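You operate a simulated robot arm through the tools that you are given. There is no shell and no other tool. Be economical: measure what you need, move in short steps, check, and stop when the job is done.

The job below is to be done with a simulated two-armed robot. You get a single attempt, and the scene is never put back.

## Task
Fit the blue filter in its box and turn the air back on.
Fine: close the line valve before the cover opens; free the orange lever, lock it again, then open the valve. Where these are worked on the way, their far stop is far enough and under half their travel is too little: line valve, orange lever.

It is judged by the outcome, as a careful person would: the job done as asked, and still so three seconds after it is handed in. It fails if anything else is knocked over, pushed out of place, dropped, spilled or broken. Lids that push on must go on centred and level and be pressed home; caps that screw on are set level and turned clockwise until they are tight.

## Robot
Two 7-joint arms with two-finger parallel grippers on one trunk, on a base that drives. Base frame: it is fixed to the floor where the robot stands at the start and does not move with it; the origin is under the middle of the robot, x ahead of it, y to its left, z up; the surface under the hand at the start is at about z = 82. Lengths are in cm, angles in degrees, forces in N, time in s.
The left shoulder is at the start at [7, 16.3, 122], the right one opposite. With the tool pointing down near the work surface each hand reaches from about 36 to 88 cm from the robot's upright axis, wherever it stands, measured 20 degrees to its own side. Places, roughly: blue filter, green filter, orange filter [75, 100, 75]; branch valve [100, 130, 90]; inside of the filter box [70, 20, 80]; line valve [50, 0, 90]; orange lever [60, 10, 90]; pressure dial [50, 40, 80]; teal lever [90, 60, 100]; unload valve [90, 40, 90]; yellow cover [70, 20, 90]; yellow lever [60, 60, 100]. Payload 3.43 kg a hand.
The TCP of each hand is the grasp point between the finger pads, 3.4 cm short of the fingertips. In the tool frame z runs along the fingers and y along their closing line. Largest opening 12.8 cm; finger width 2.4, thickness 1.2; the body of the gripper, 4.8 by 13 cm, starts 9.6 cm behind the TCP.
Orientation is told as [roll, pitch, yaw] about the base's x, y, z axes, in that order, counted from this pose: with the fingers straight down and closing along the base's y, the tool's x points along the base's -x, its y along +y and its z along -z.

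## Interface
- The arms move only by the tool step_arm. It takes "left_commands", "right_commands" or both (then of equal length, played together; a hand with none holds still); each is a list of rows, each an object (a shift or turn left out is 0, a gripper value left out holds the last) with "gripper": the closure, from 0 (fully open) to 1 (shut); "dp": the shift along the tool's x, y, z in cm, a list of three; "angular": the turn, a rotation vector about the tool's x, y, z in degrees, a list of three. In form: [{"gripper": gripper, "dp": [tx, ty, tz], "angular": [ax, ay, az]}, ...]. A call has 1 to 8 rows; each row shifts and turns the commanded pose from where the row before left it, along the tool's axes as they then stand. Rows are played at 5 a second. More than 5 cm and 8.6 degrees between two rows, or a gripper value outside its range, and nothing of the call is played. A pose out of reach is approached as far as the arm can. The call stops where the force on the tool passes 90 N (or 10 N more than at its start, if that is more) or the arm is blocked; 0.2 s more then pass. The fingers move at their own pace (about 15.3 cm/s each) and stop on an object; they squeeze with about 39 N. The grip force told is the motor's: it shows also when the fingers shut on nothing. Time passes only in rows, and 0.2 s behind the last, so rows that do not move let the fingers close. The reply holds the time, the measured pose of the TCP, the force on the tool along the base axes, the opening and the grip force, in the units named above and with some noise, with the torque about the TCP (base axes, N m) and any sound that the robot's microphone picked up.
- Cameras (640 x 400 px; columns grow to the right, rows downward): "scene" is now at [13, 3.3, 144.21]; the picture's right is [0.37, -0.93, 0.00], its down [-0.57, -0.23, -0.79] and it looks along [0.73, 0.29, -0.62] (base axes); focal length 285 px, centre (320, 200). "left" rides on the left gripper at [7.6, 1.1, -16] in its tool frame; the picture's right is [-0.15, 0.99, 0.00], its down [-0.88, -0.13, -0.46] and it looks along [-0.45, -0.07, 0.89] (tool axes); focal length 234 px, centre (320, 200). "right" rides on the right gripper at [7.6, -1.1, -16] in its tool frame; the picture's right is [0.15, 0.99, 0.00], its down [-0.88, 0.13, -0.46] and it looks along [-0.45, 0.07, 0.89] (tool axes); focal length 234 px, centre (320, 200).
- snapshot(camera): a new picture of that camera. It takes no simulated time.
- raise_lower(by): slides the trunk up (or, below 0, down) by that many cm; the arms and the scene camera ride with it, the base frame stays. It gives what a move gives, with no picture.
- steer(legs): drives the robot by 1 to 6 legs, each [ahead, left, turn to the left] in cm, cm and degrees, along the robot's own axes; the way and the turn of a leg run together, so that a leg with both is an arc; at most 150 cm and 180 degrees a leg. The arms and the cameras ride along, it lands a little off, and it stops where it bumps. It gives what a move gives.
- head_to(pan, tilt): turns the head with the scene camera to pan (to the left, within 86 degrees either way) and tilt (down, from -29 to 69), counted from straight ahead of the robot. It gives what a move gives.
- measure_at(camera, pixels): for up to 12 pixels [column, row] of the newest picture of that camera ("zoom" is the newest enlarged one), the place [x, y, z] in the base frame of the surface seen there, good to about 0.2 cm. It takes no simulated time.
- zoom(camera, box): a new picture of the part [left, top, right, bottom] of that camera's present view, enlarged. It takes no simulated time.
- job_done(): hands the job in; it is judged then, once.

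Work in short steps. Measure before you move; look again where a grasp or a placing could have gone wrong, and mend it. You have 80 turns and 78 pictures in all, those below and enlarged ones among them. Open the grippers and draw the arms clear of the work before you hand the job in, unless the task says otherwise; then end with one line.

The tools are called as name(argument=value, ...) on one line, values as JSON. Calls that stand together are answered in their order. step_arm: Moves the arms, as the interface text tells. Its arguments: {"type":"object","properties":{"left_commands":{"type":"array","items":{"type":"object","properties":{"gripper":{"type":"number"},"dp":{"type":"array","items":{"type":"number"}},"angular":{"type":"array","items":{"type":"number"}}}}},"right_commands":{"type":"array","items":{"type":"object","properties":{"gripper":{"type":"number"},"dp":{"type":"array","items":{"type":"number"}},"angular":{"type":"array","items":{"type":"number"}}}}}},"required":[]} The other tools are called the same way: raise_lower (by) slides the trunk up or down; steer (legs) drives the base; head_to (pan, tilt) turns the head that bears the scene camera; snapshot (camera) takes a picture; measure_at (camera, pixels) gives the place of the surface under pixels of a picture; zoom (camera, box) takes an enlarged picture of a part of a camera's view; job_done () hands the job in.

At the start:

```text
time: 0.0
left_ee_pos: [50.99, 51.09, 125.15]
left_tcp_rot: [-0.1, 0.0, 0.1]
left_wrist_force: [0.1, 0.4, 0.5]
left_torque: [0.0, 0.01, -0.01]
left_width: 12.79
left_finger_force: 0.1
right_ee_pos: [51.83, -5.73, 121.99]
right_tcp_rot: [0.1, 0.1, 0.0]
right_wrist_force: [0.2, -0.2, -0.4]
right_torque: [0.01, 0.01, 0.02]
right_width: 12.79
right_finger_force: 0.1
trunk travel left (down, up): [-70.0, 24.0]
robot x, y, heading: [0.05, 0.19, -0.1]
head pan, tilt: [21.5, 38.0]
```

scene: 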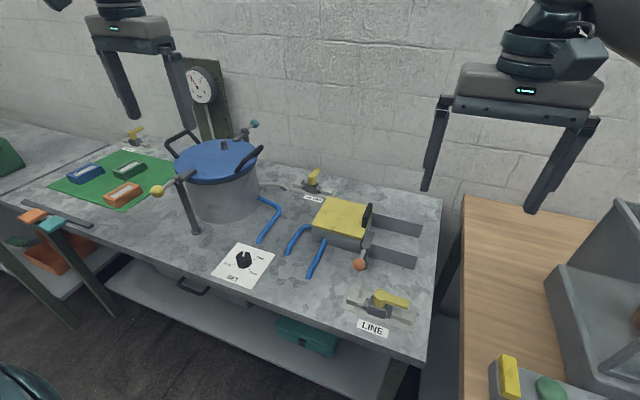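
right: 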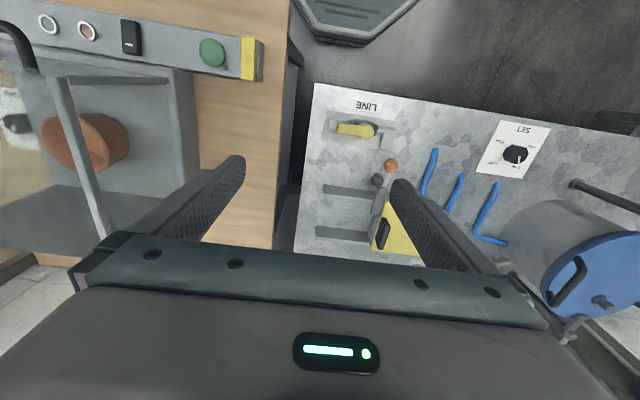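
left: 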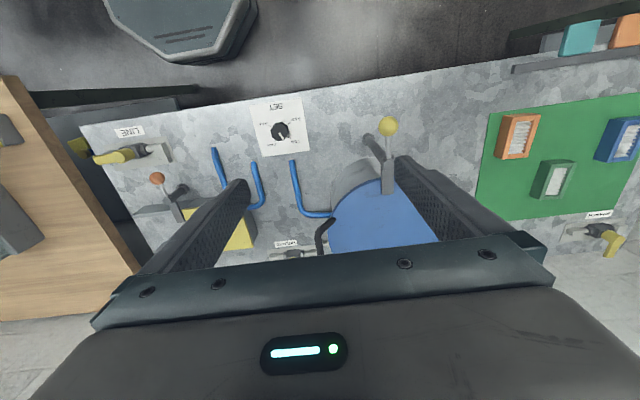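

The scene shows the yellow-covered box near (340,220), orange lever knob at (358,265), and the line valve at (385,300). I zoom in on these and on the filters.

zoom(camera="scene", box=[280, 180, 440, 340])

measure_at(camera="scene", pixels=[[358, 265], [390, 297], [375, 312], [405, 303], [350, 300], [340, 215], [368, 214], [322, 230], [86, 173], [131, 170], [122, 192], [372, 328]])

zoom(camera="right", box=[300, 80, 460, 260])

```text
2.50 times, centred on (360, 260) of scene
```

zoom: 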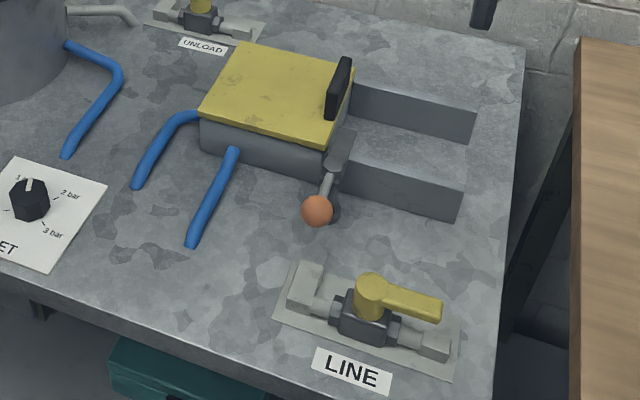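

```text
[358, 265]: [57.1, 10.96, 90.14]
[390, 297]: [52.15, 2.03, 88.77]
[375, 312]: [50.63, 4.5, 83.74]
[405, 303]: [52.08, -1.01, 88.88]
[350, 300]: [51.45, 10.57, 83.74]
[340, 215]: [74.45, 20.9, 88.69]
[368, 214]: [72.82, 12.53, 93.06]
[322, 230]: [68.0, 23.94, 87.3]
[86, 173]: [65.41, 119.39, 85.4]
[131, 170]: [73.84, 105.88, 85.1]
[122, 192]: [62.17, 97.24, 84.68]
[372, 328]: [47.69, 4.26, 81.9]
```

```text
2.22 times, centred on (380, 170) of right
```

zoom: 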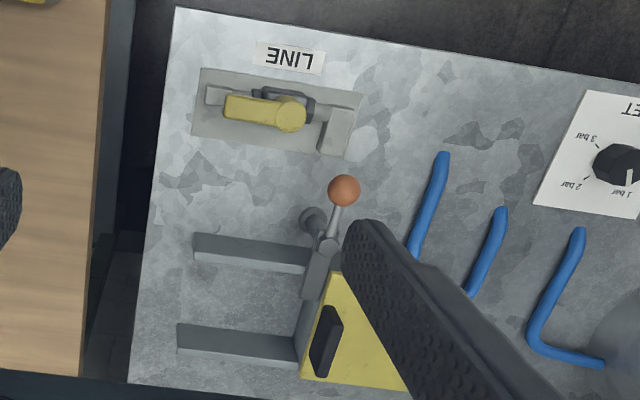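

Measure in the enlarged right picture: valve handle pivot (290,115) and tip (230,105), lever parts and rails.

measure_at(camera="zoom", pixels=[[290, 110], [232, 104], [260, 112], [344, 190], [334, 225], [328, 243], [318, 275], [312, 218], [200, 240], [182, 332], [328, 340], [275, 92]])

zoom(camera="scene", box=[330, 190, 430, 280])

zoom(camera="scene", box=[330, 270, 430, 340])

```text
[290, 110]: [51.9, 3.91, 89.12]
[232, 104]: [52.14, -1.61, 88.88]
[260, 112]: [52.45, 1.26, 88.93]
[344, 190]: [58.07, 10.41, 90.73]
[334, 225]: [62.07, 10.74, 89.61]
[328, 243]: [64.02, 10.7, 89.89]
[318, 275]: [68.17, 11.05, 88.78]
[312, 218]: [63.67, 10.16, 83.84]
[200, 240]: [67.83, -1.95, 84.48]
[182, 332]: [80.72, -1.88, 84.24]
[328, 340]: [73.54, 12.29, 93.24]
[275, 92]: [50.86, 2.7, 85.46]
```

```text
4.44 times, centred on (380, 235) of scene
```

zoom: 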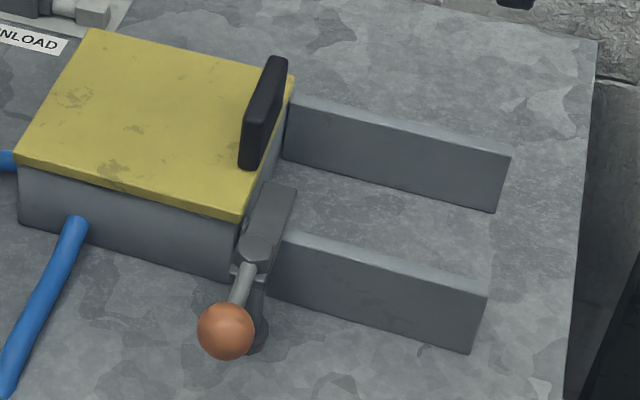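

```text
5.71 times, centred on (380, 305) of scene
```

zoom: 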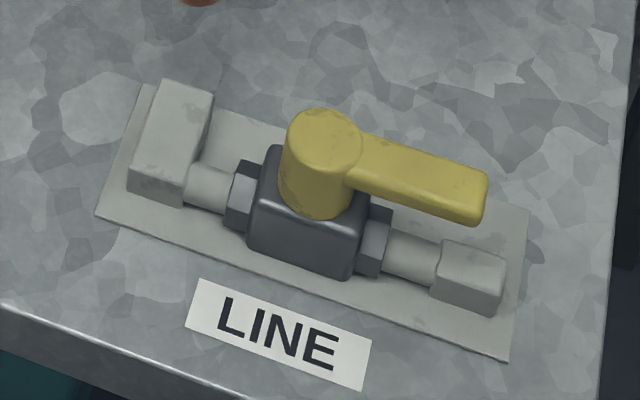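

The line valve handle points along -y from the pivot (52,3.9,89) to a tip at about y=-2, so it is open; the orange lever pivots at about (64,10.7,90). I turn the right hand so its fingers close along x and will straddle the handle.

step_arm(right_commands=[{"angular": [0, 0, -8.5]}, {"angular": [0, 0, -8.5]}, {"angular": [0, 0, -8.5]}, {"angular": [0, 0, -8.5]}, {"angular": [0, 0, -8.5]}, {"angular": [0, 0, -8.5]}, {"angular": [0, 0, -8.5]}, {"angular": [0, 0, -8.5]}])

step_arm(right_commands=[{"angular": [0, 0, -7.3]}, {"angular": [0, 0, -7.3]}, {"angular": [0, 0, -7.4], "gripper": 0.7}, {"dp": [-2.5, 0, 4]}, {"dp": [-2.5, 0, 4]}, {"dp": [0, 0, 4]}, {"dp": [0, 0, 4]}, {"dp": [0, 0, 4]}])

snapshot(camera="right")

```text
time: 1.8
left_ee_pos: [51.0, 51.04, 125.12]
left_tcp_rot: [0.0, 0.0, 0.0]
left_wrist_force: [-0.8, -0.2, 0.0]
left_torque: [0.0, -0.01, -0.01]
left_width: 12.83
left_finger_force: 0.1
right_ee_pos: [51.86, -5.69, 121.99]
right_tcp_rot: [0.0, 0.0, 68.2]
right_wrist_force: [0.6, -0.4, 0.0]
right_torque: [0.0, -0.01, 0.0]
right_width: 12.8
right_finger_force: 0.0
trunk travel left (down, up): [-70.0, 24.0]
robot x, y, heading: [0.06, -0.0, -0.1]
head pan, tilt: [21.5, 38.0]
```

```text
time: 3.6
left_ee_pos: [51.0, 51.74, 125.52]
left_tcp_rot: [-0.5, -0.1, 0.2]
left_wrist_force: [-1.3, 0.0, 0.0]
left_torque: [0.01, 0.01, 0.01]
left_width: 12.81
left_finger_force: 0.0
right_ee_pos: [52.78, -0.31, 104.41]
right_tcp_rot: [-2.2, 0.3, 90.1]
right_wrist_force: [0.2, 0.9, 0.4]
right_torque: [0.0, -0.01, -0.02]
right_width: 3.84
right_finger_force: 0.0
trunk travel left (down, up): [-70.0, 24.0]
robot x, y, heading: [0.18, -0.07, 0.0]
head pan, tilt: [21.5, 38.0]
```

```text
70 pictures are left
```

right: 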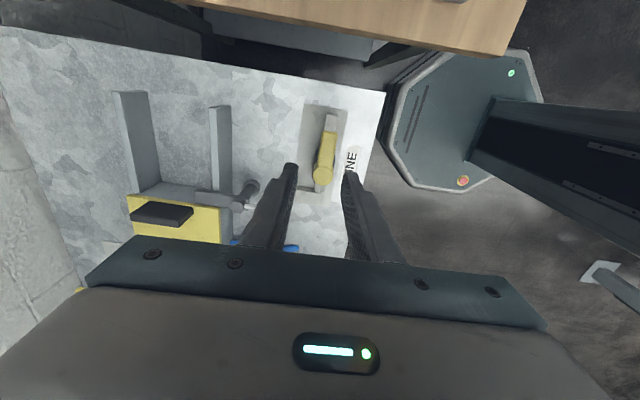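

The handle sits between the fingers in the picture (column 325). I descend slowly, and let it settle.

step_arm(right_commands=[{}, {"dp": [0, 0.3, 3]}, {"dp": [0, 0, 3]}, {"dp": [0, 0, 2]}, {"dp": [0, 0, 1]}, {}, {}])

snapshot(camera="right")

zoom(camera="scene", box=[310, 230, 470, 340])

```text
time: 4.6
left_ee_pos: [49.55, 52.71, 125.03]
left_tcp_rot: [-0.5, -0.5, 0.9]
left_wrist_force: [-1.3, 1.1, 0.2]
left_torque: [-0.02, -0.04, 0.0]
left_width: 12.8
left_finger_force: 0.0
right_ee_pos: [55.15, 0.82, 102.6]
right_tcp_rot: [-10.2, 0.4, 91.1]
right_wrist_force: [0.2, -0.4, 0.1]
right_torque: [0.01, 0.02, 0.01]
right_width: 3.84
right_finger_force: 0.0
trunk travel left (down, up): [-70.0, 24.0]
robot x, y, heading: [0.44, -0.14, 0.8]
head pan, tilt: [21.5, 38.0]
stopped in row 5 (right hand): the arm was blocked; the commanded pose is now the measured one
```

```text
69 pictures are left
```

right: 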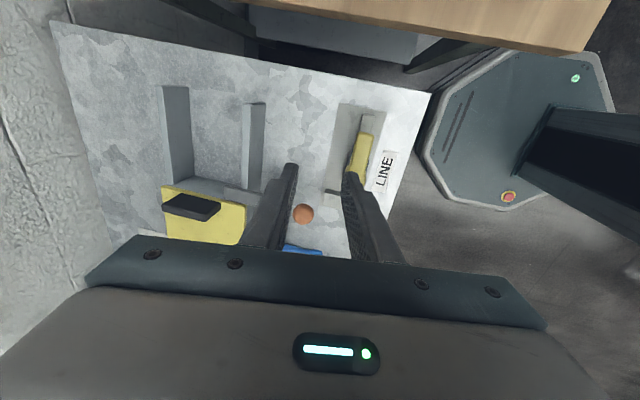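

```text
3.64 times, centred on (390, 285) of scene
```

zoom: 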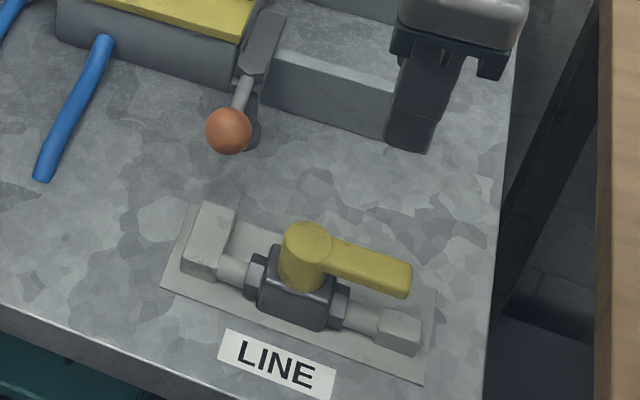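

The right arm is blocked at z=102.6, with the hand tilted; presumably its elbow or wrist meets something. I rise and look at the whole scene view.

step_arm(right_commands=[{"dp": [0, 0, -3]}, {"dp": [0, 0, -3]}, {"dp": [0, 0, -3]}, {}])

head_to(pan=-20, tilt=40)

snapshot(camera="scene")

```text
time: 5.6
left_ee_pos: [50.96, 51.47, 125.18]
left_tcp_rot: [0.1, 0.0, 0.8]
left_wrist_force: [0.0, -0.2, 0.0]
left_torque: [0.01, 0.02, 0.01]
left_width: 12.79
left_finger_force: 0.0
right_ee_pos: [54.4, -0.31, 110.16]
right_tcp_rot: [-8.6, -0.1, 90.8]
right_wrist_force: [-0.3, -0.9, -0.3]
right_torque: [0.0, 0.04, -0.01]
right_width: 3.86
right_finger_force: 0.0
trunk travel left (down, up): [-70.0, 24.0]
robot x, y, heading: [0.6, -0.28, 0.6]
head pan, tilt: [21.5, 38.0]
```

```text
time: 6.7
left_ee_pos: [50.84, 51.64, 125.28]
left_tcp_rot: [0.0, -0.1, 0.8]
left_wrist_force: [-0.4, 0.8, 0.2]
left_torque: [0.02, 0.01, 0.01]
left_width: 12.81
left_finger_force: 0.1
right_ee_pos: [54.16, -0.21, 110.22]
right_tcp_rot: [-8.7, -0.1, 90.9]
right_wrist_force: [0.3, 0.7, -0.5]
right_torque: [-0.02, -0.01, -0.01]
right_width: 3.85
right_finger_force: 0.0
trunk travel left (down, up): [-70.0, 24.0]
robot x, y, heading: [0.7, 0.2, 0.7]
head pan, tilt: [-20.0, 40.0]
```

```text
67 pictures are left
```

scene: 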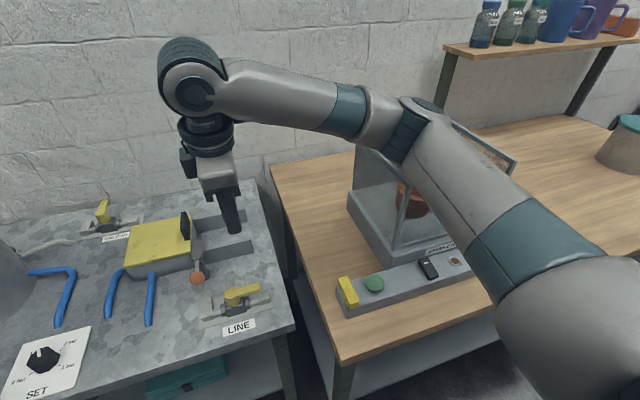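

The right forearm runs over the grey machine on the wooden bench, which is likely what it met. I raise the hand, level it, and drive the robot 30 cm left so the arm comes in clear of that bench.

step_arm(right_commands=[{"dp": [0, 0, -4]}, {"dp": [0, 0, -4]}, {"dp": [0, 0, -3], "angular": [0, -4.3, 0]}, {"angular": [0, -4.3, 0]}, {}])

steer(legs=[[0, 30, 0]])

snapshot(camera="scene")

```text
time: 7.9
left_ee_pos: [50.84, 51.74, 125.07]
left_tcp_rot: [0.0, 0.1, 0.8]
left_wrist_force: [0.5, -0.1, -0.5]
left_torque: [-0.02, -0.02, -0.04]
left_width: 12.82
left_finger_force: 0.0
right_ee_pos: [52.64, -0.15, 121.25]
right_tcp_rot: [-8.8, -8.6, 92.1]
right_wrist_force: [0.4, -0.4, 0.1]
right_torque: [-0.04, 0.03, 0.03]
right_width: 3.84
right_finger_force: 0.1
trunk travel left (down, up): [-70.0, 24.0]
robot x, y, heading: [0.51, -0.53, 0.9]
head pan, tilt: [-20.0, 40.0]
```

```text
time: 9.9
left_ee_pos: [50.48, 81.14, 125.2]
left_tcp_rot: [0.1, 0.0, 0.7]
left_wrist_force: [-0.6, -0.8, -0.5]
left_torque: [-0.04, 0.01, 0.02]
left_width: 12.79
left_finger_force: 0.1
right_ee_pos: [52.31, 29.22, 121.23]
right_tcp_rot: [-8.8, -8.6, 92.1]
right_wrist_force: [0.6, 0.4, 0.2]
right_torque: [0.03, -0.02, 0.0]
right_width: 3.85
right_finger_force: 0.0
trunk travel left (down, up): [-70.0, 24.0]
robot x, y, heading: [-0.02, 29.65, 0.9]
head pan, tilt: [-20.0, 40.0]
```

```text
66 pictures are left
```

scene: 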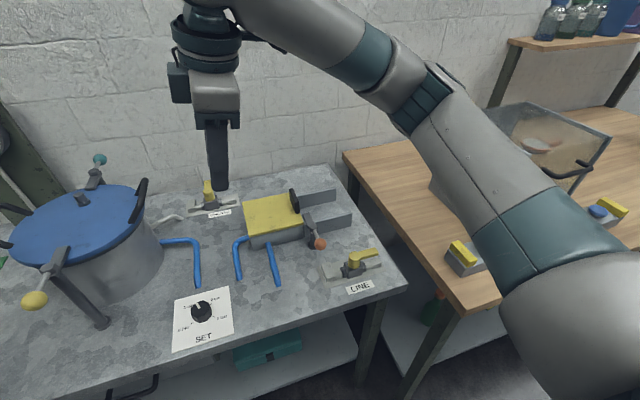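

I misread the Euler convention: pitch -8.6 and roll -8.8 are both present. I correct the tilts and carry the hand at height towards above the handle.

step_arm(right_commands=[{"angular": [0, 8.6, 0]}, {"angular": [-8.5, 0, 0]}, {"dp": [4, 0, 0]}, {"dp": [4, 0, 0]}, {"dp": [4, 0, 0]}, {"dp": [4, 0, 0]}, {"dp": [4, 0, 0]}, {}])

snapshot(camera="scene")

```text
time: 11.7
left_ee_pos: [50.39, 81.38, 125.31]
left_tcp_rot: [0.0, 0.1, 0.7]
left_wrist_force: [0.5, -0.3, 0.3]
left_torque: [-0.03, 0.0, 0.0]
left_width: 12.83
left_finger_force: 0.1
right_ee_pos: [52.5, 9.48, 120.96]
right_tcp_rot: [-0.1, 0.1, 90.9]
right_wrist_force: [-0.8, 0.1, 0.4]
right_torque: [0.01, 0.0, 0.0]
right_width: 3.79
right_finger_force: 0.0
trunk travel left (down, up): [-70.0, 24.0]
robot x, y, heading: [-0.01, 30.05, 0.5]
head pan, tilt: [-20.0, 40.0]
```

```text
65 pictures are left
```

scene: 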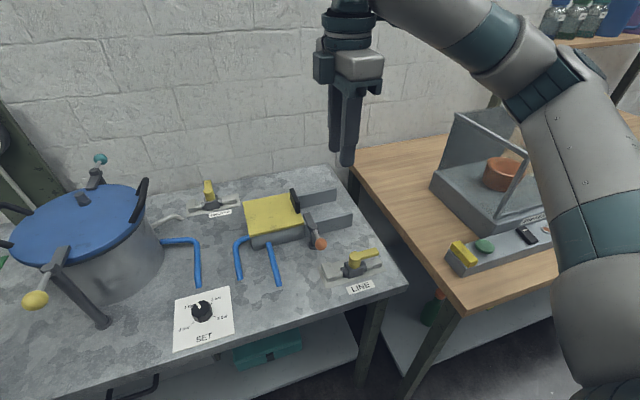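

The elbow will still pass over the wooden bench, so I raise the trunk 12 cm to keep the elbow high, then move over the handle.

raise_lower(by=12)

step_arm(right_commands=[{"dp": [3.5, 0, 3]}, {"dp": [3.5, 0, 3]}, {"dp": [3, 0, 3]}, {"dp": [0, 0, 3]}, {"dp": [0, 0, 3]}, {"dp": [0, 0, 3]}, {"dp": [0, 0, 3]}, {}])

snapshot(camera="scene")

```text
time: 13.2
left_ee_pos: [50.35, 81.24, 137.21]
left_tcp_rot: [0.0, 0.0, 0.8]
left_wrist_force: [0.3, -0.4, 0.0]
left_torque: [0.0, -0.01, 0.01]
left_width: 12.8
left_finger_force: 0.0
right_ee_pos: [52.41, 9.28, 132.96]
right_tcp_rot: [-0.2, -0.1, 90.7]
right_wrist_force: [-0.5, 0.1, -0.8]
right_torque: [0.01, 0.01, 0.01]
right_width: 3.81
right_finger_force: 0.1
trunk travel left (down, up): [-82.0, 12.0]
robot x, y, heading: [0.37, 29.47, 0.6]
head pan, tilt: [-20.0, 40.0]
```

```text
time: 15.0
left_ee_pos: [50.44, 81.18, 137.18]
left_tcp_rot: [0.0, 0.1, 0.7]
left_wrist_force: [0.2, -0.9, -0.4]
left_torque: [0.0, -0.03, 0.01]
left_width: 12.8
left_finger_force: 0.0
right_ee_pos: [52.55, -0.7, 111.87]
right_tcp_rot: [-0.1, 0.0, 90.7]
right_wrist_force: [0.4, 0.9, 0.5]
right_torque: [-0.01, -0.01, 0.01]
right_width: 3.82
right_finger_force: 0.0
trunk travel left (down, up): [-82.0, 12.0]
robot x, y, heading: [-0.05, 29.34, 0.8]
head pan, tilt: [-20.0, 40.0]
```

```text
64 pictures are left
```

scene: 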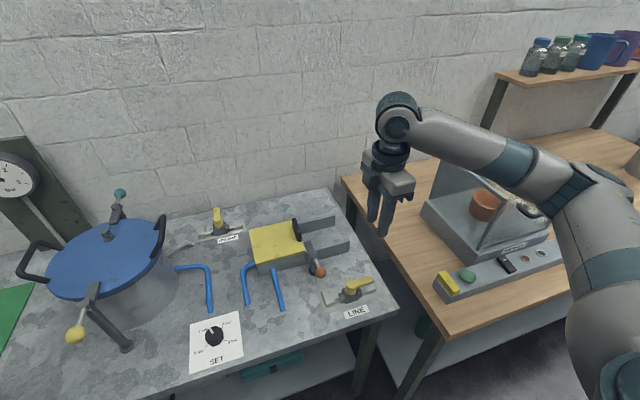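

The elbow still hangs above the grey machine. I drive another 18 cm left so the arm reaches out straighter, then bring the hand back over the handle at the same height.

steer(legs=[[0, 18, 0]])

step_arm(right_commands=[{"dp": [3.5, 0, 0]}, {"dp": [3.5, 0, 0]}, {"dp": [3.5, 0, 0]}, {"dp": [3.5, 0, 0]}, {"dp": [3.5, 0, 0]}, {}])

snapshot(camera="scene")

```text
time: 16.6
left_ee_pos: [50.26, 98.76, 137.35]
left_tcp_rot: [0.2, 0.1, 0.6]
left_wrist_force: [0.1, -0.5, 1.2]
left_torque: [0.06, -0.01, -0.03]
left_width: 12.79
left_finger_force: 0.1
right_ee_pos: [52.29, 16.78, 111.81]
right_tcp_rot: [-0.3, -0.2, 90.7]
right_wrist_force: [0.1, 0.7, 0.0]
right_torque: [0.05, -0.02, -0.03]
right_width: 3.85
right_finger_force: 0.1
trunk travel left (down, up): [-82.0, 12.0]
robot x, y, heading: [-0.29, 47.85, 0.5]
head pan, tilt: [-20.0, 40.0]
```

```text
time: 17.9
left_ee_pos: [50.34, 99.15, 137.24]
left_tcp_rot: [0.0, 0.0, 0.6]
left_wrist_force: [0.7, 0.4, -0.3]
left_torque: [-0.05, 0.02, 0.02]
left_width: 12.8
left_finger_force: 0.0
right_ee_pos: [52.22, -0.29, 112.0]
right_tcp_rot: [-0.2, -0.1, 90.6]
right_wrist_force: [0.0, -0.4, -0.3]
right_torque: [0.01, -0.02, -0.01]
right_width: 3.84
right_finger_force: 0.0
trunk travel left (down, up): [-82.0, 12.0]
robot x, y, heading: [0.15, 47.64, 0.5]
head pan, tilt: [-20.0, 40.0]
```

```text
63 pictures are left
```

scene: 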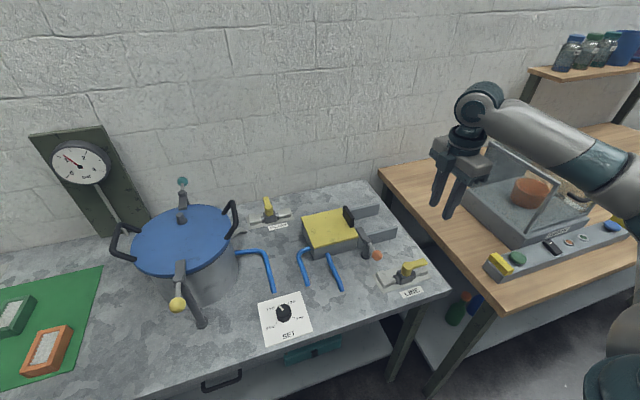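

I pan the head right to see the elbow's place relative to the grey machine.

head_to(pan=-48, tilt=35)

snapshot(camera="scene")

```text
time: 18.9
left_ee_pos: [50.26, 98.93, 137.26]
left_tcp_rot: [0.0, 0.0, 0.7]
left_wrist_force: [-0.5, 1.3, 0.1]
left_torque: [-0.03, 0.01, -0.03]
left_width: 12.81
left_finger_force: 0.0
right_ee_pos: [52.35, -0.28, 111.85]
right_tcp_rot: [-0.2, -0.1, 90.7]
right_wrist_force: [0.6, -0.4, -0.1]
right_torque: [0.02, -0.01, -0.02]
right_width: 3.84
right_finger_force: 0.1
trunk travel left (down, up): [-82.0, 12.0]
robot x, y, heading: [-0.24, 47.48, 0.6]
head pan, tilt: [-48.0, 35.0]
```

```text
62 pictures are left
```

scene: 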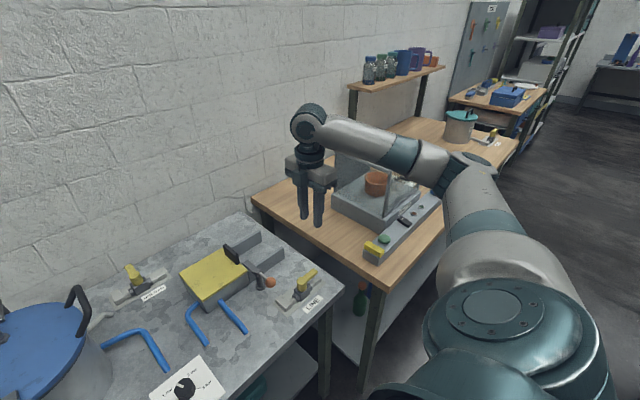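

measure_at(camera="scene", pixels=[[370, 145], [405, 155], [470, 160], [480, 200], [312, 110], [420, 190], [385, 195], [350, 160], [365, 205], [398, 160]])

```text
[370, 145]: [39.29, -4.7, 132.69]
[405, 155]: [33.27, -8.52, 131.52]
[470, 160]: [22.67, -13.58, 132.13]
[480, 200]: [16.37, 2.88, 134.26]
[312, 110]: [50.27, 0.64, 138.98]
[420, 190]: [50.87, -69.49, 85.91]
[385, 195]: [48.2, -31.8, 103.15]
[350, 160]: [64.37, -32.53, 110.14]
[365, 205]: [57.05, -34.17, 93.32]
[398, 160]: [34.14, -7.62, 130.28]
```

Now the arm's elbow is at (22,-14,132), well clear of the machine at y below -30. I descend over the handle to z about 90.2 in two parts.

step_arm(right_commands=[{"dp": [0, 0, 3]}, {"dp": [0, 0, 3]}, {"dp": [0, 0, 3]}, {"dp": [0, 0, 3]}, {"dp": [0, 0, 3]}, {"dp": [0, 0, 2]}, {}])

snapshot(camera="right")

zoom(camera="scene", box=[220, 200, 360, 330])

```text
time: 20.5
left_ee_pos: [50.21, 99.16, 137.18]
left_tcp_rot: [0.0, 0.0, 0.6]
left_wrist_force: [-0.2, -0.1, 0.6]
left_torque: [-0.03, 0.01, 0.01]
left_width: 12.8
left_finger_force: 0.1
right_ee_pos: [52.46, -0.36, 95.09]
right_tcp_rot: [-0.2, 0.0, 90.6]
right_wrist_force: [-0.2, -0.4, -0.1]
right_torque: [0.01, 0.02, 0.03]
right_width: 3.84
right_finger_force: 0.1
trunk travel left (down, up): [-82.0, 12.0]
robot x, y, heading: [-0.03, 47.84, 0.6]
head pan, tilt: [-48.0, 35.0]
```

```text
61 pictures are left
```

right: 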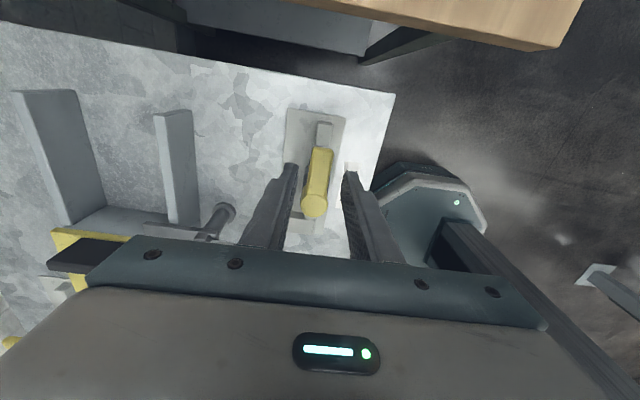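

```text
3.08 times, centred on (290, 265) of scene
```

zoom: 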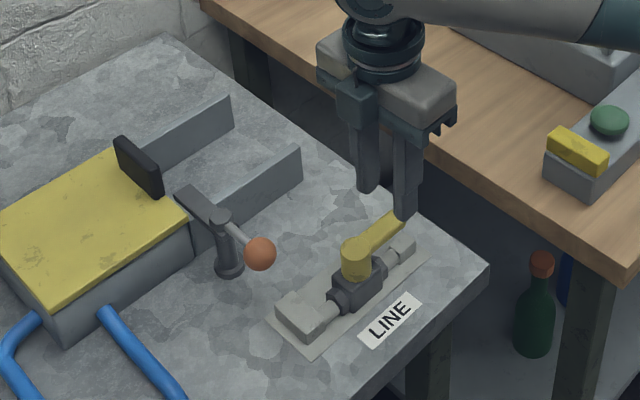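

The fingers straddle the handle. I descend the last bit and try turning clockwise by 16 degrees first, watching the force.

step_arm(right_commands=[{"dp": [0, 0, 2.5]}, {"dp": [0, 0, 2.3]}, {}])

step_arm(right_commands=[{"dp": [-0.04, 0.61, 0], "angular": [0, 0, 8]}, {"dp": [-0.04, 0.61, 0], "angular": [0, 0, 8]}, {"dp": [-0.04, 0.61, 0], "angular": [0, 0, 8]}, {}])

zoom(camera="scene", box=[220, 200, 360, 330])

```text
time: 21.3
left_ee_pos: [50.3, 99.08, 137.23]
left_tcp_rot: [-0.1, 0.0, 0.7]
left_wrist_force: [0.1, 0.3, 0.9]
left_torque: [0.03, -0.01, -0.05]
left_width: 12.81
left_finger_force: 0.2
right_ee_pos: [52.62, -0.18, 90.11]
right_tcp_rot: [-0.2, 0.0, 90.6]
right_wrist_force: [0.5, -0.2, -0.1]
right_torque: [-0.02, 0.01, 0.0]
right_width: 3.86
right_finger_force: 0.1
trunk travel left (down, up): [-82.0, 12.0]
robot x, y, heading: [-0.37, 46.9, 0.8]
head pan, tilt: [-48.0, 35.0]
```

```text
time: 22.3
left_ee_pos: [50.59, 99.34, 137.03]
left_tcp_rot: [-0.1, 0.1, 0.8]
left_wrist_force: [-0.6, 0.4, -0.2]
left_torque: [-0.01, 0.01, 0.0]
left_width: 12.78
left_finger_force: 0.0
right_ee_pos: [51.38, 0.37, 90.04]
right_tcp_rot: [-0.3, -0.3, 66.8]
right_wrist_force: [29.8, 5.9, 5.9]
right_torque: [0.1, -0.43, 0.78]
right_width: 5.27
right_finger_force: 12.3
trunk travel left (down, up): [-82.0, 12.0]
robot x, y, heading: [0.01, 47.82, 0.4]
head pan, tilt: [-48.0, 35.0]
```

```text
3.08 times, centred on (290, 265) of scene
```

zoom: 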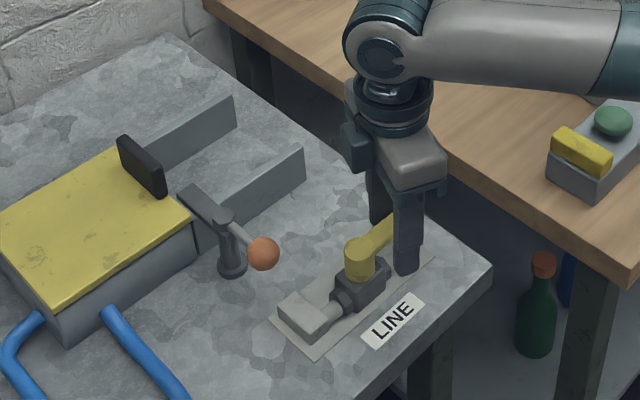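

A 30 N resistance appears and the fingers are pushed apart, with the handle unmoved: wrong way. I go back and try counterclockwise.

step_arm(right_commands=[{"dp": [-0.04, -0.61, 0], "angular": [0, 0, -8]}, {"dp": [-0.04, -0.61, 0], "angular": [0, 0, -8]}, {"dp": [-0.04, -0.61, 0], "angular": [0, 0, -8]}, {"dp": [-0.04, -0.61, 0], "angular": [0, 0, -8]}, {"dp": [-0.04, -0.61, 0], "angular": [0, 0, -8]}, {"dp": [-0.04, -0.61, 0], "angular": [0, 0, -8]}, {}])

zoom(camera="scene", box=[220, 200, 360, 330])

```text
time: 23.9
left_ee_pos: [50.38, 99.11, 137.32]
left_tcp_rot: [0.1, 0.0, 0.5]
left_wrist_force: [-0.2, 0.0, 0.1]
left_torque: [0.05, 0.01, 0.0]
left_width: 12.8
left_finger_force: 0.0
right_ee_pos: [54.33, -0.04, 89.92]
right_tcp_rot: [-0.2, 0.2, 114.7]
right_wrist_force: [0.4, -1.0, 0.3]
right_torque: [0.05, 0.06, 0.0]
right_width: 3.88
right_finger_force: 0.1
trunk travel left (down, up): [-82.0, 12.0]
robot x, y, heading: [-0.46, 47.31, 0.6]
head pan, tilt: [-48.0, 35.0]
```

```text
3.08 times, centred on (290, 265) of scene
```

zoom: 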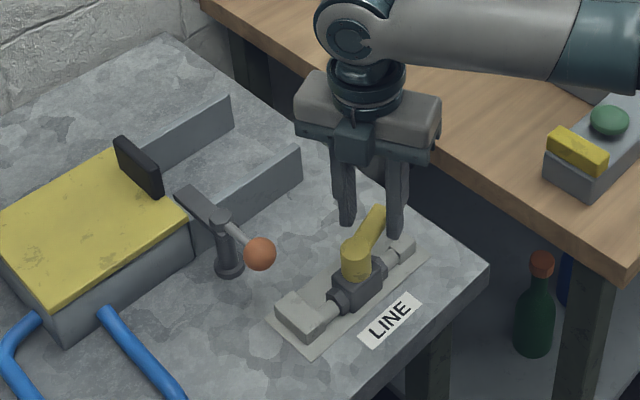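

The handle now turns freely counterclockwise (about 24 degrees done). I continue.

step_arm(right_commands=[{"dp": [-0.04, -0.61, 0], "angular": [0, 0, -8]}, {"dp": [-0.04, -0.61, 0], "angular": [0, 0, -8]}, {"dp": [-0.04, -0.61, 0], "angular": [0, 0, -8]}, {"dp": [-0.04, -0.61, 0], "angular": [0, 0, -8]}, {"dp": [-0.04, -0.61, 0], "angular": [0, 0, -8]}, {"dp": [-0.04, -0.61, 0], "angular": [0, 0, -8]}, {"dp": [-0.04, -0.61, 0], "angular": [0, 0, -8]}, {"dp": [-0.04, -0.61, 0], "angular": [0, 0, -8]}])

zoom(camera="scene", box=[220, 200, 360, 330])

```text
time: 25.7
left_ee_pos: [50.2, 99.02, 137.21]
left_tcp_rot: [-0.1, -0.1, 0.7]
left_wrist_force: [0.0, -0.6, -0.3]
left_torque: [0.0, 0.01, -0.02]
left_width: 12.81
left_finger_force: 0.0
right_ee_pos: [56.88, 3.95, 90.23]
right_tcp_rot: [0.0, 0.1, 178.8]
right_wrist_force: [0.3, -1.5, 0.5]
right_torque: [0.0, 0.0, -0.02]
right_width: 3.88
right_finger_force: 0.5
trunk travel left (down, up): [-82.0, 12.0]
robot x, y, heading: [-0.35, 47.19, 0.3]
head pan, tilt: [-48.0, 35.0]
```

```text
3.08 times, centred on (290, 265) of scene
```

zoom: 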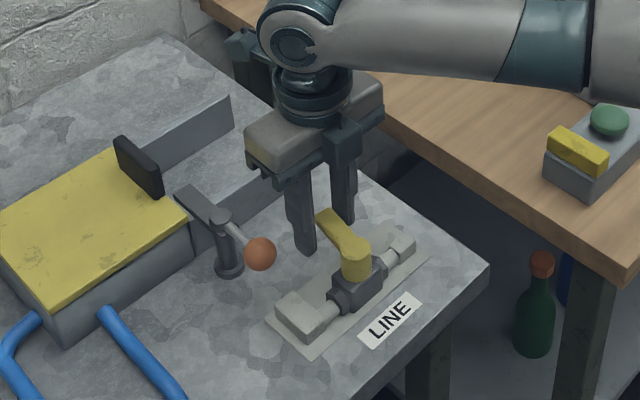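

The handle trails a bit (about 75-80 degrees). I push on with two more steps to its stop and check the force.

step_arm(right_commands=[{"dp": [-0.04, -0.6, 0]}, {"dp": [0, -0.6, 0]}, {"dp": [0, -0.5, 0]}, {}])

zoom(camera="scene", box=[220, 200, 360, 330])

snapshot(camera="right")

```text
time: 26.7
left_ee_pos: [50.34, 98.8, 137.34]
left_tcp_rot: [0.0, 0.0, 0.6]
left_wrist_force: [-0.1, -0.1, -0.3]
left_torque: [0.03, 0.01, 0.02]
left_width: 12.81
left_finger_force: 0.1
right_ee_pos: [56.99, 5.31, 90.15]
right_tcp_rot: [0.0, 0.3, 178.5]
right_wrist_force: [3.3, -12.9, 3.5]
right_torque: [-0.24, -0.1, 0.25]
right_width: 4.63
right_finger_force: 6.7
trunk travel left (down, up): [-82.0, 12.0]
robot x, y, heading: [-0.36, 47.02, 0.7]
head pan, tilt: [-48.0, 35.0]
```

```text
3.08 times, centred on (290, 265) of scene
```

zoom: 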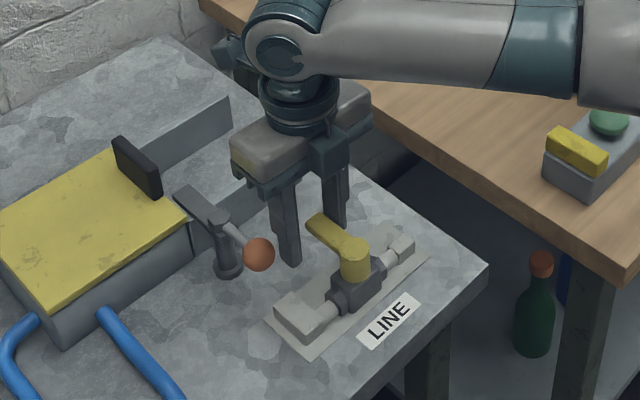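

```text
55 pictures are left
```

right: 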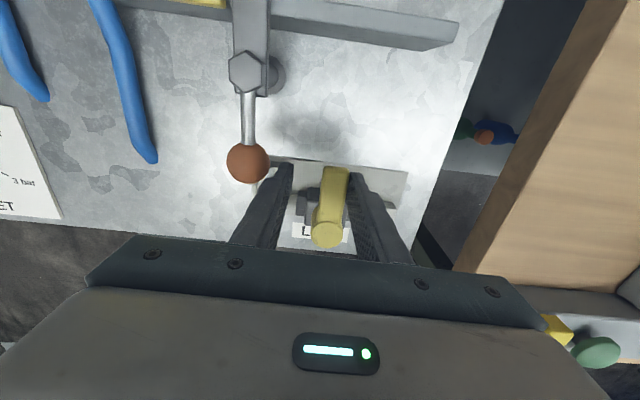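

The valve is at its stop (force up to 13 N), closed. I ease off, rise, close the fingers and set them on the -y side of the orange knob (58,10.5,90) to push it.

step_arm(right_commands=[{"dp": [0, 0.7, 0]}, {"dp": [0, 0, -3]}, {"dp": [0, 0, -4]}, {"gripper": 1.0}, {"dp": [1.2, -1.2, 0]}, {"dp": [0, -1, 0]}, {}])

snapshot(camera="right")

```text
time: 28.3
left_ee_pos: [50.29, 99.02, 137.27]
left_tcp_rot: [0.1, 0.0, 0.7]
left_wrist_force: [-0.1, -1.0, 0.2]
left_torque: [0.02, -0.03, -0.01]
left_width: 12.83
left_finger_force: 0.1
right_ee_pos: [58.01, 7.1, 97.22]
right_tcp_rot: [-0.1, 0.3, 178.6]
right_wrist_force: [0.5, 0.2, -0.3]
right_torque: [0.0, 0.04, -0.04]
right_width: 0.02
right_finger_force: 32.6
trunk travel left (down, up): [-82.0, 12.0]
robot x, y, heading: [-0.34, 47.23, 0.7]
head pan, tilt: [-48.0, 35.0]
```

```text
54 pictures are left
```

right: 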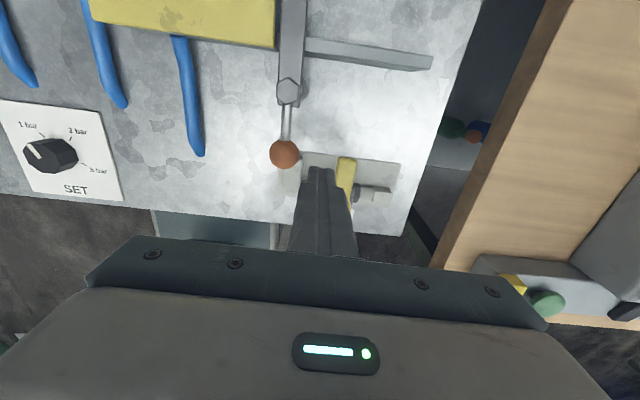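

Measure the pivot, the knob, the tube at (185,100), and the valve handle.

measure_at(camera="right", pixels=[[289, 88], [284, 150], [291, 110], [293, 25], [180, 50], [188, 110], [198, 148], [346, 165], [275, 40], [240, 40]])

```text
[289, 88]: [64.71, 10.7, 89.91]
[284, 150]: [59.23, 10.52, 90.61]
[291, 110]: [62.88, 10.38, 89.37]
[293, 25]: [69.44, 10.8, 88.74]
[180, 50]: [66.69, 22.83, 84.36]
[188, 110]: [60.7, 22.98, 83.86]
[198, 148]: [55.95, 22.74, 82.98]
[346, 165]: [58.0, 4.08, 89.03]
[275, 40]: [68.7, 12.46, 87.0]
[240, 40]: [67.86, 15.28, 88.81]
```

Pivot is (64.4,10.7), knob at (58.6,10.5). I descend and push the knob round clockwise (towards +y) about the pivot.

step_arm(right_commands=[{"dp": [0, 0, 3]}, {"dp": [0, 0, 3.2]}, {}, {"dp": [-0.44, -0.9, 0], "angular": [0, 0, 8]}, {"dp": [-0.44, -0.9, 0], "angular": [0, 0, 8]}, {"dp": [-0.44, -0.9, 0], "angular": [0, 0, 8]}, {"dp": [-0.44, -0.9, 0], "angular": [0, 0, 8]}, {}])

zoom(camera="scene", box=[180, 200, 340, 330])

```text
time: 30.1
left_ee_pos: [50.21, 99.01, 137.33]
left_tcp_rot: [0.0, 0.0, 0.6]
left_wrist_force: [0.8, 0.2, -0.6]
left_torque: [0.01, 0.0, 0.01]
left_width: 12.8
left_finger_force: 0.1
right_ee_pos: [57.33, 10.94, 91.08]
right_tcp_rot: [-0.2, 0.2, 146.5]
right_wrist_force: [0.7, -0.1, -0.4]
right_torque: [0.01, -0.02, -0.03]
right_width: 0.02
right_finger_force: 32.8
trunk travel left (down, up): [-82.0, 12.0]
robot x, y, heading: [-0.29, 47.21, 0.6]
head pan, tilt: [-48.0, 35.0]
```

```text
3.08 times, centred on (260, 265) of scene
```

zoom: 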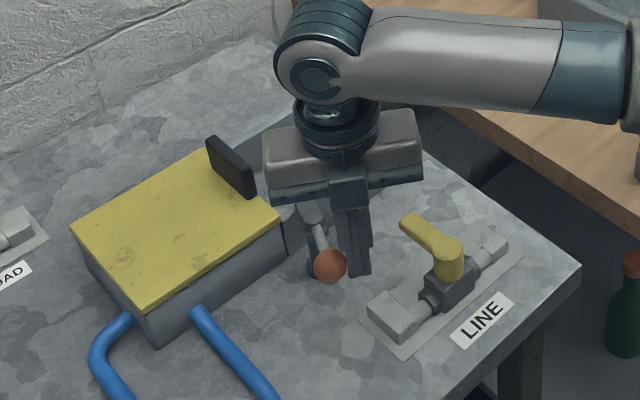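

The lever follows with hardly any force. I continue the arc.

step_arm(right_commands=[{"dp": [-0.44, -0.9, 0], "angular": [0, 0, 8]}, {"dp": [-0.44, -0.9, 0], "angular": [0, 0, 8]}, {"dp": [-0.44, -0.9, 0], "angular": [0, 0, 8]}, {"dp": [-0.44, -0.9, 0], "angular": [0, 0, 8]}, {"dp": [-0.44, -0.9, 0], "angular": [0, 0, 8]}, {"dp": [-0.44, -0.9, 0], "angular": [0, 0, 8]}, {}])

zoom(camera="scene", box=[180, 200, 340, 330])

```text
time: 31.7
left_ee_pos: [50.22, 99.09, 137.17]
left_tcp_rot: [0.0, 0.0, 0.7]
left_wrist_force: [0.9, 0.4, 0.4]
left_torque: [0.0, -0.01, 0.01]
left_width: 12.81
left_finger_force: 0.0
right_ee_pos: [60.17, 16.12, 90.97]
right_tcp_rot: [-0.1, 0.1, 98.6]
right_wrist_force: [-0.8, 0.4, 0.1]
right_torque: [0.01, -0.03, 0.02]
right_width: 0.0
right_finger_force: 33.0
trunk travel left (down, up): [-82.0, 12.0]
robot x, y, heading: [-0.3, 47.77, 0.6]
head pan, tilt: [-48.0, 35.0]
```

```text
3.08 times, centred on (260, 265) of scene
```

zoom: 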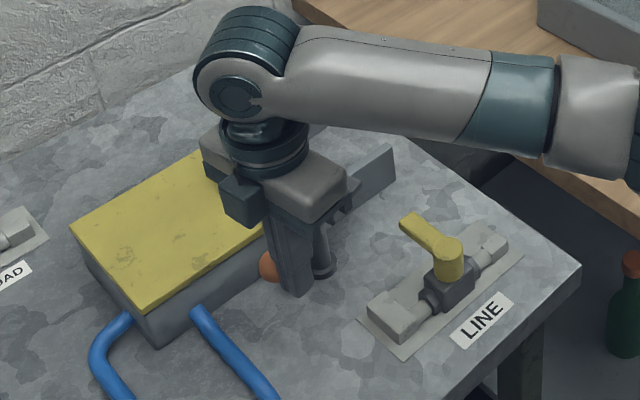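

Almost there (about 75 degrees). I push on a little more until the force shows the stop.

step_arm(right_commands=[{"dp": [-0.44, -0.9, 0], "angular": [0, 0, 8]}, {"dp": [-0.3, -0.7, 0], "angular": [0, 0, 6]}, {"dp": [-0.1, -0.5, 0]}, {}])

snapshot(camera="right")

```text
time: 32.7
left_ee_pos: [49.7, 99.02, 137.58]
left_tcp_rot: [0.0, -0.3, 0.5]
left_wrist_force: [0.6, 0.4, 0.4]
left_torque: [0.01, 0.02, 0.01]
left_width: 12.8
left_finger_force: 0.2
right_ee_pos: [60.95, 16.98, 91.06]
right_tcp_rot: [0.3, 0.1, 84.7]
right_wrist_force: [-51.0, -3.6, -4.6]
right_torque: [-0.08, 0.99, 0.01]
right_width: 0.0
right_finger_force: 32.7
trunk travel left (down, up): [-82.0, 12.0]
robot x, y, heading: [-0.27, 47.57, 0.5]
head pan, tilt: [-48.0, 35.0]
```

```text
51 pictures are left
```

right: 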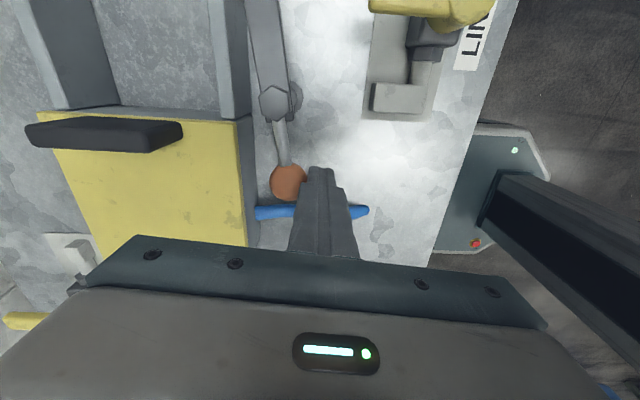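

At the stop (51 N). I ease off and rise, and measure the cover handle ends (27,130), (182,135), rails, and the robot's base edge versus the table edge.

measure_at(camera="right", pixels=[[40, 128], [178, 132], [110, 125], [110, 145], [150, 152], [268, 60], [288, 180], [236, 90], [495, 130], [450, 180], [244, 130], [230, 240]])

step_arm(right_commands=[{"dp": [0, 0.5, 0]}, {"dp": [0, 1, 0]}, {"dp": [0, 0, -4]}, {"dp": [0, 0, -4]}, {"dp": [0, 0, -4]}, {"angular": [0, 0, 8]}, {"angular": [0, 0, 8]}, {"angular": [0, 0, 8]}])

step_arm(right_commands=[{"angular": [0, 0, 8], "gripper": 0.7}, {"angular": [0, 0, 8]}, {"angular": [0, 0, 8]}, {"angular": [0, 0, 8]}, {"angular": [0, 0, 8]}, {"angular": [0, 0, 8]}, {"angular": [0, 0, 8]}, {"angular": [0, 0, 5]}])

snapshot(camera="right")

```text
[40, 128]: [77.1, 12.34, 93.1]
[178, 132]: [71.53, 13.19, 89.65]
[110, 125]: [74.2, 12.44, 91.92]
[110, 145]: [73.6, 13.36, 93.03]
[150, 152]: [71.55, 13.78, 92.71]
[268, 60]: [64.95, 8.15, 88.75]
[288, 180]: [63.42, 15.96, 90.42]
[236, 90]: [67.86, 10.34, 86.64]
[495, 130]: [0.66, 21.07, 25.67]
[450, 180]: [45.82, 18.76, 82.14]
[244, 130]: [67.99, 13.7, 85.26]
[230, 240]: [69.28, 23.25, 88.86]
```

```text
time: 34.5
left_ee_pos: [50.24, 99.05, 137.18]
left_tcp_rot: [-0.1, -0.1, 0.7]
left_wrist_force: [0.9, 0.2, -0.1]
left_torque: [0.02, -0.02, -0.04]
left_width: 12.82
left_finger_force: 0.1
right_ee_pos: [60.44, 17.31, 102.99]
right_tcp_rot: [-0.2, -0.2, 60.6]
right_wrist_force: [-1.1, 0.2, 0.3]
right_torque: [0.01, 0.0, 0.02]
right_width: 0.0
right_finger_force: 32.9
trunk travel left (down, up): [-82.0, 12.0]
robot x, y, heading: [0.15, 47.57, 0.8]
head pan, tilt: [-48.0, 35.0]
```

```text
time: 36.3
left_ee_pos: [50.28, 99.07, 137.19]
left_tcp_rot: [-0.1, 0.1, 0.7]
left_wrist_force: [0.6, -0.9, 0.7]
left_torque: [0.05, -0.01, 0.02]
left_width: 12.8
left_finger_force: 0.1
right_ee_pos: [60.35, 17.12, 103.01]
right_tcp_rot: [-0.1, -0.3, -0.4]
right_wrist_force: [0.1, -0.3, -0.1]
right_torque: [-0.01, 0.02, 0.03]
right_width: 3.83
right_finger_force: 0.0
trunk travel left (down, up): [-82.0, 12.0]
robot x, y, heading: [-0.01, 47.24, 0.8]
head pan, tilt: [-48.0, 35.0]
```

```text
50 pictures are left
```

right: 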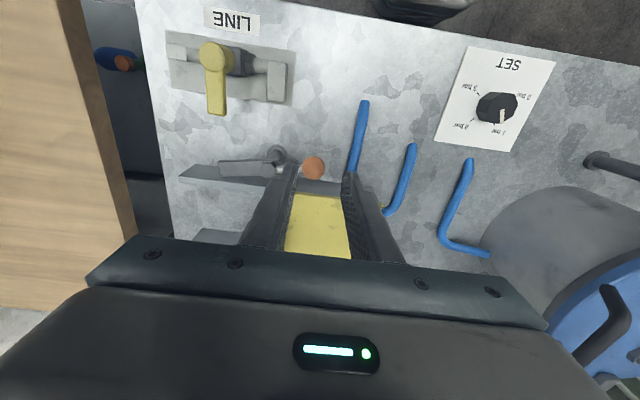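

The orange lever now lies along y with its latch out of the way. The cover handle is a bar x 71–77 at y≈13, z up to 93. I drive ahead 8 cm for reach, and move over the handle.

steer(legs=[[8, 0, 0]])

head_to(pan=-40, tilt=42)

```text
time: 37.3
left_ee_pos: [57.61, 99.08, 137.34]
left_tcp_rot: [0.1, -0.2, 0.5]
left_wrist_force: [-0.5, 0.2, 0.9]
left_torque: [-0.02, -0.07, 0.01]
left_width: 12.81
left_finger_force: 0.1
right_ee_pos: [67.76, 17.19, 103.34]
right_tcp_rot: [0.0, -0.4, -0.3]
right_wrist_force: [-0.5, 0.6, 0.1]
right_torque: [-0.02, 0.0, -0.03]
right_width: 3.82
right_finger_force: 0.0
trunk travel left (down, up): [-82.0, 12.0]
robot x, y, heading: [7.54, 47.39, 0.6]
head pan, tilt: [-48.0, 35.0]
```

```text
time: 38.0
left_ee_pos: [58.24, 99.12, 137.19]
left_tcp_rot: [0.0, 0.0, 0.6]
left_wrist_force: [0.5, -0.1, 0.0]
left_torque: [-0.02, 0.01, 0.0]
left_width: 12.82
left_finger_force: 0.1
right_ee_pos: [68.07, 17.13, 102.85]
right_tcp_rot: [0.0, -0.1, -0.3]
right_wrist_force: [0.5, 0.2, -0.1]
right_torque: [0.01, 0.03, 0.02]
right_width: 3.86
right_finger_force: 0.2
trunk travel left (down, up): [-82.0, 12.0]
robot x, y, heading: [7.6, 47.76, 0.5]
head pan, tilt: [-40.0, 42.0]
```

Now over the handle: +5.9 in x, -4.1 in y, then down to z≈97 and look.

step_arm(right_commands=[{"dp": [-3, -2, 0]}, {"dp": [-2.9, -2.1, 0]}, {"dp": [0, 0, 3]}, {"dp": [0, 0, 2.5]}, {}, {}])

snapshot(camera="right")

snapshot(camera="scene")

```text
time: 39.4
left_ee_pos: [57.94, 99.1, 137.21]
left_tcp_rot: [0.0, -0.1, 0.5]
left_wrist_force: [0.6, 0.1, 0.7]
left_torque: [-0.01, -0.01, 0.01]
left_width: 12.84
left_finger_force: 0.0
right_ee_pos: [73.64, 13.22, 97.67]
right_tcp_rot: [0.0, -0.2, -0.4]
right_wrist_force: [-1.0, -0.1, -0.5]
right_torque: [0.01, -0.01, 0.01]
right_width: 3.84
right_finger_force: 0.0
trunk travel left (down, up): [-82.0, 12.0]
robot x, y, heading: [7.3, 47.16, 1.0]
head pan, tilt: [-40.0, 42.0]
```

```text
49 pictures are left
```

right: 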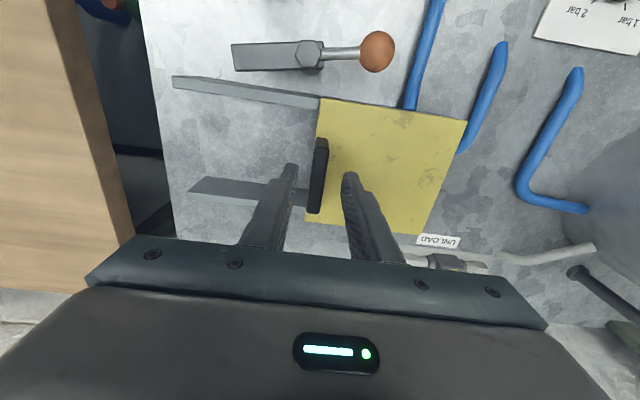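

```text
48 pictures are left
```

scene: 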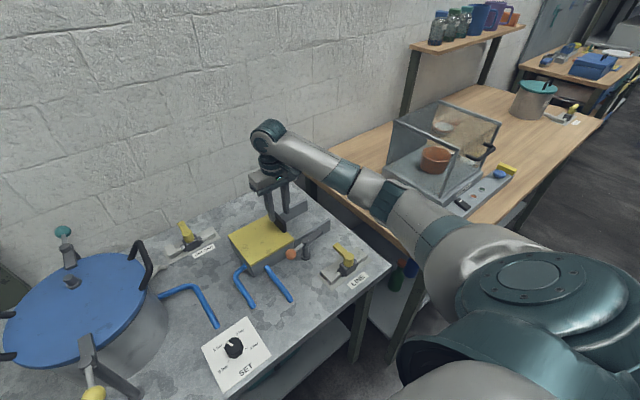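

The handle is between the fingers. I descend to z≈93.3 and grip it, then draw it 2 cm towards -y as a test.

step_arm(right_commands=[{"dp": [0, 0, 2.2]}, {"dp": [0, 0, 2.1]}, {}, {"gripper": 1}, {}, {}])

step_arm(right_commands=[{"dp": [0, -1, 0]}, {"dp": [0, -1, 0]}, {}])

snapshot(camera="right")

```text
time: 40.8
left_ee_pos: [58.06, 99.08, 137.18]
left_tcp_rot: [-0.1, -0.1, 0.6]
left_wrist_force: [-0.3, 0.3, -0.1]
left_torque: [0.01, 0.01, 0.0]
left_width: 12.82
left_finger_force: 0.0
right_ee_pos: [73.74, 13.13, 93.1]
right_tcp_rot: [0.0, -0.2, -0.3]
right_wrist_force: [-1.3, 2.4, -2.9]
right_torque: [-0.07, -0.95, 0.09]
right_width: 1.38
right_finger_force: 45.1
trunk travel left (down, up): [-82.0, 12.0]
robot x, y, heading: [7.37, 47.76, 0.4]
head pan, tilt: [-40.0, 42.0]
```

```text
time: 41.6
left_ee_pos: [57.89, 99.08, 137.3]
left_tcp_rot: [0.0, -0.1, 0.4]
left_wrist_force: [0.7, 0.6, 0.1]
left_torque: [0.0, 0.03, 0.02]
left_width: 12.8
left_finger_force: 0.0
right_ee_pos: [73.81, 11.03, 93.16]
right_tcp_rot: [0.0, 0.0, -0.4]
right_wrist_force: [-11.0, 2.9, -0.7]
right_torque: [0.06, -0.01, 0.23]
right_width: 1.36
right_finger_force: 45.0
trunk travel left (down, up): [-82.0, 12.0]
robot x, y, heading: [7.42, 47.61, 0.6]
head pan, tilt: [-40.0, 42.0]
```

```text
47 pictures are left
```

right: 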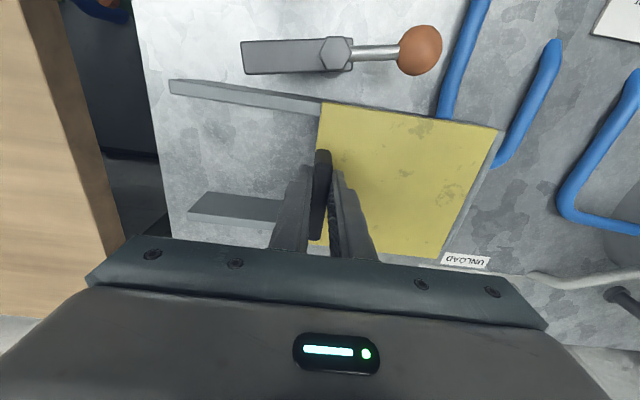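

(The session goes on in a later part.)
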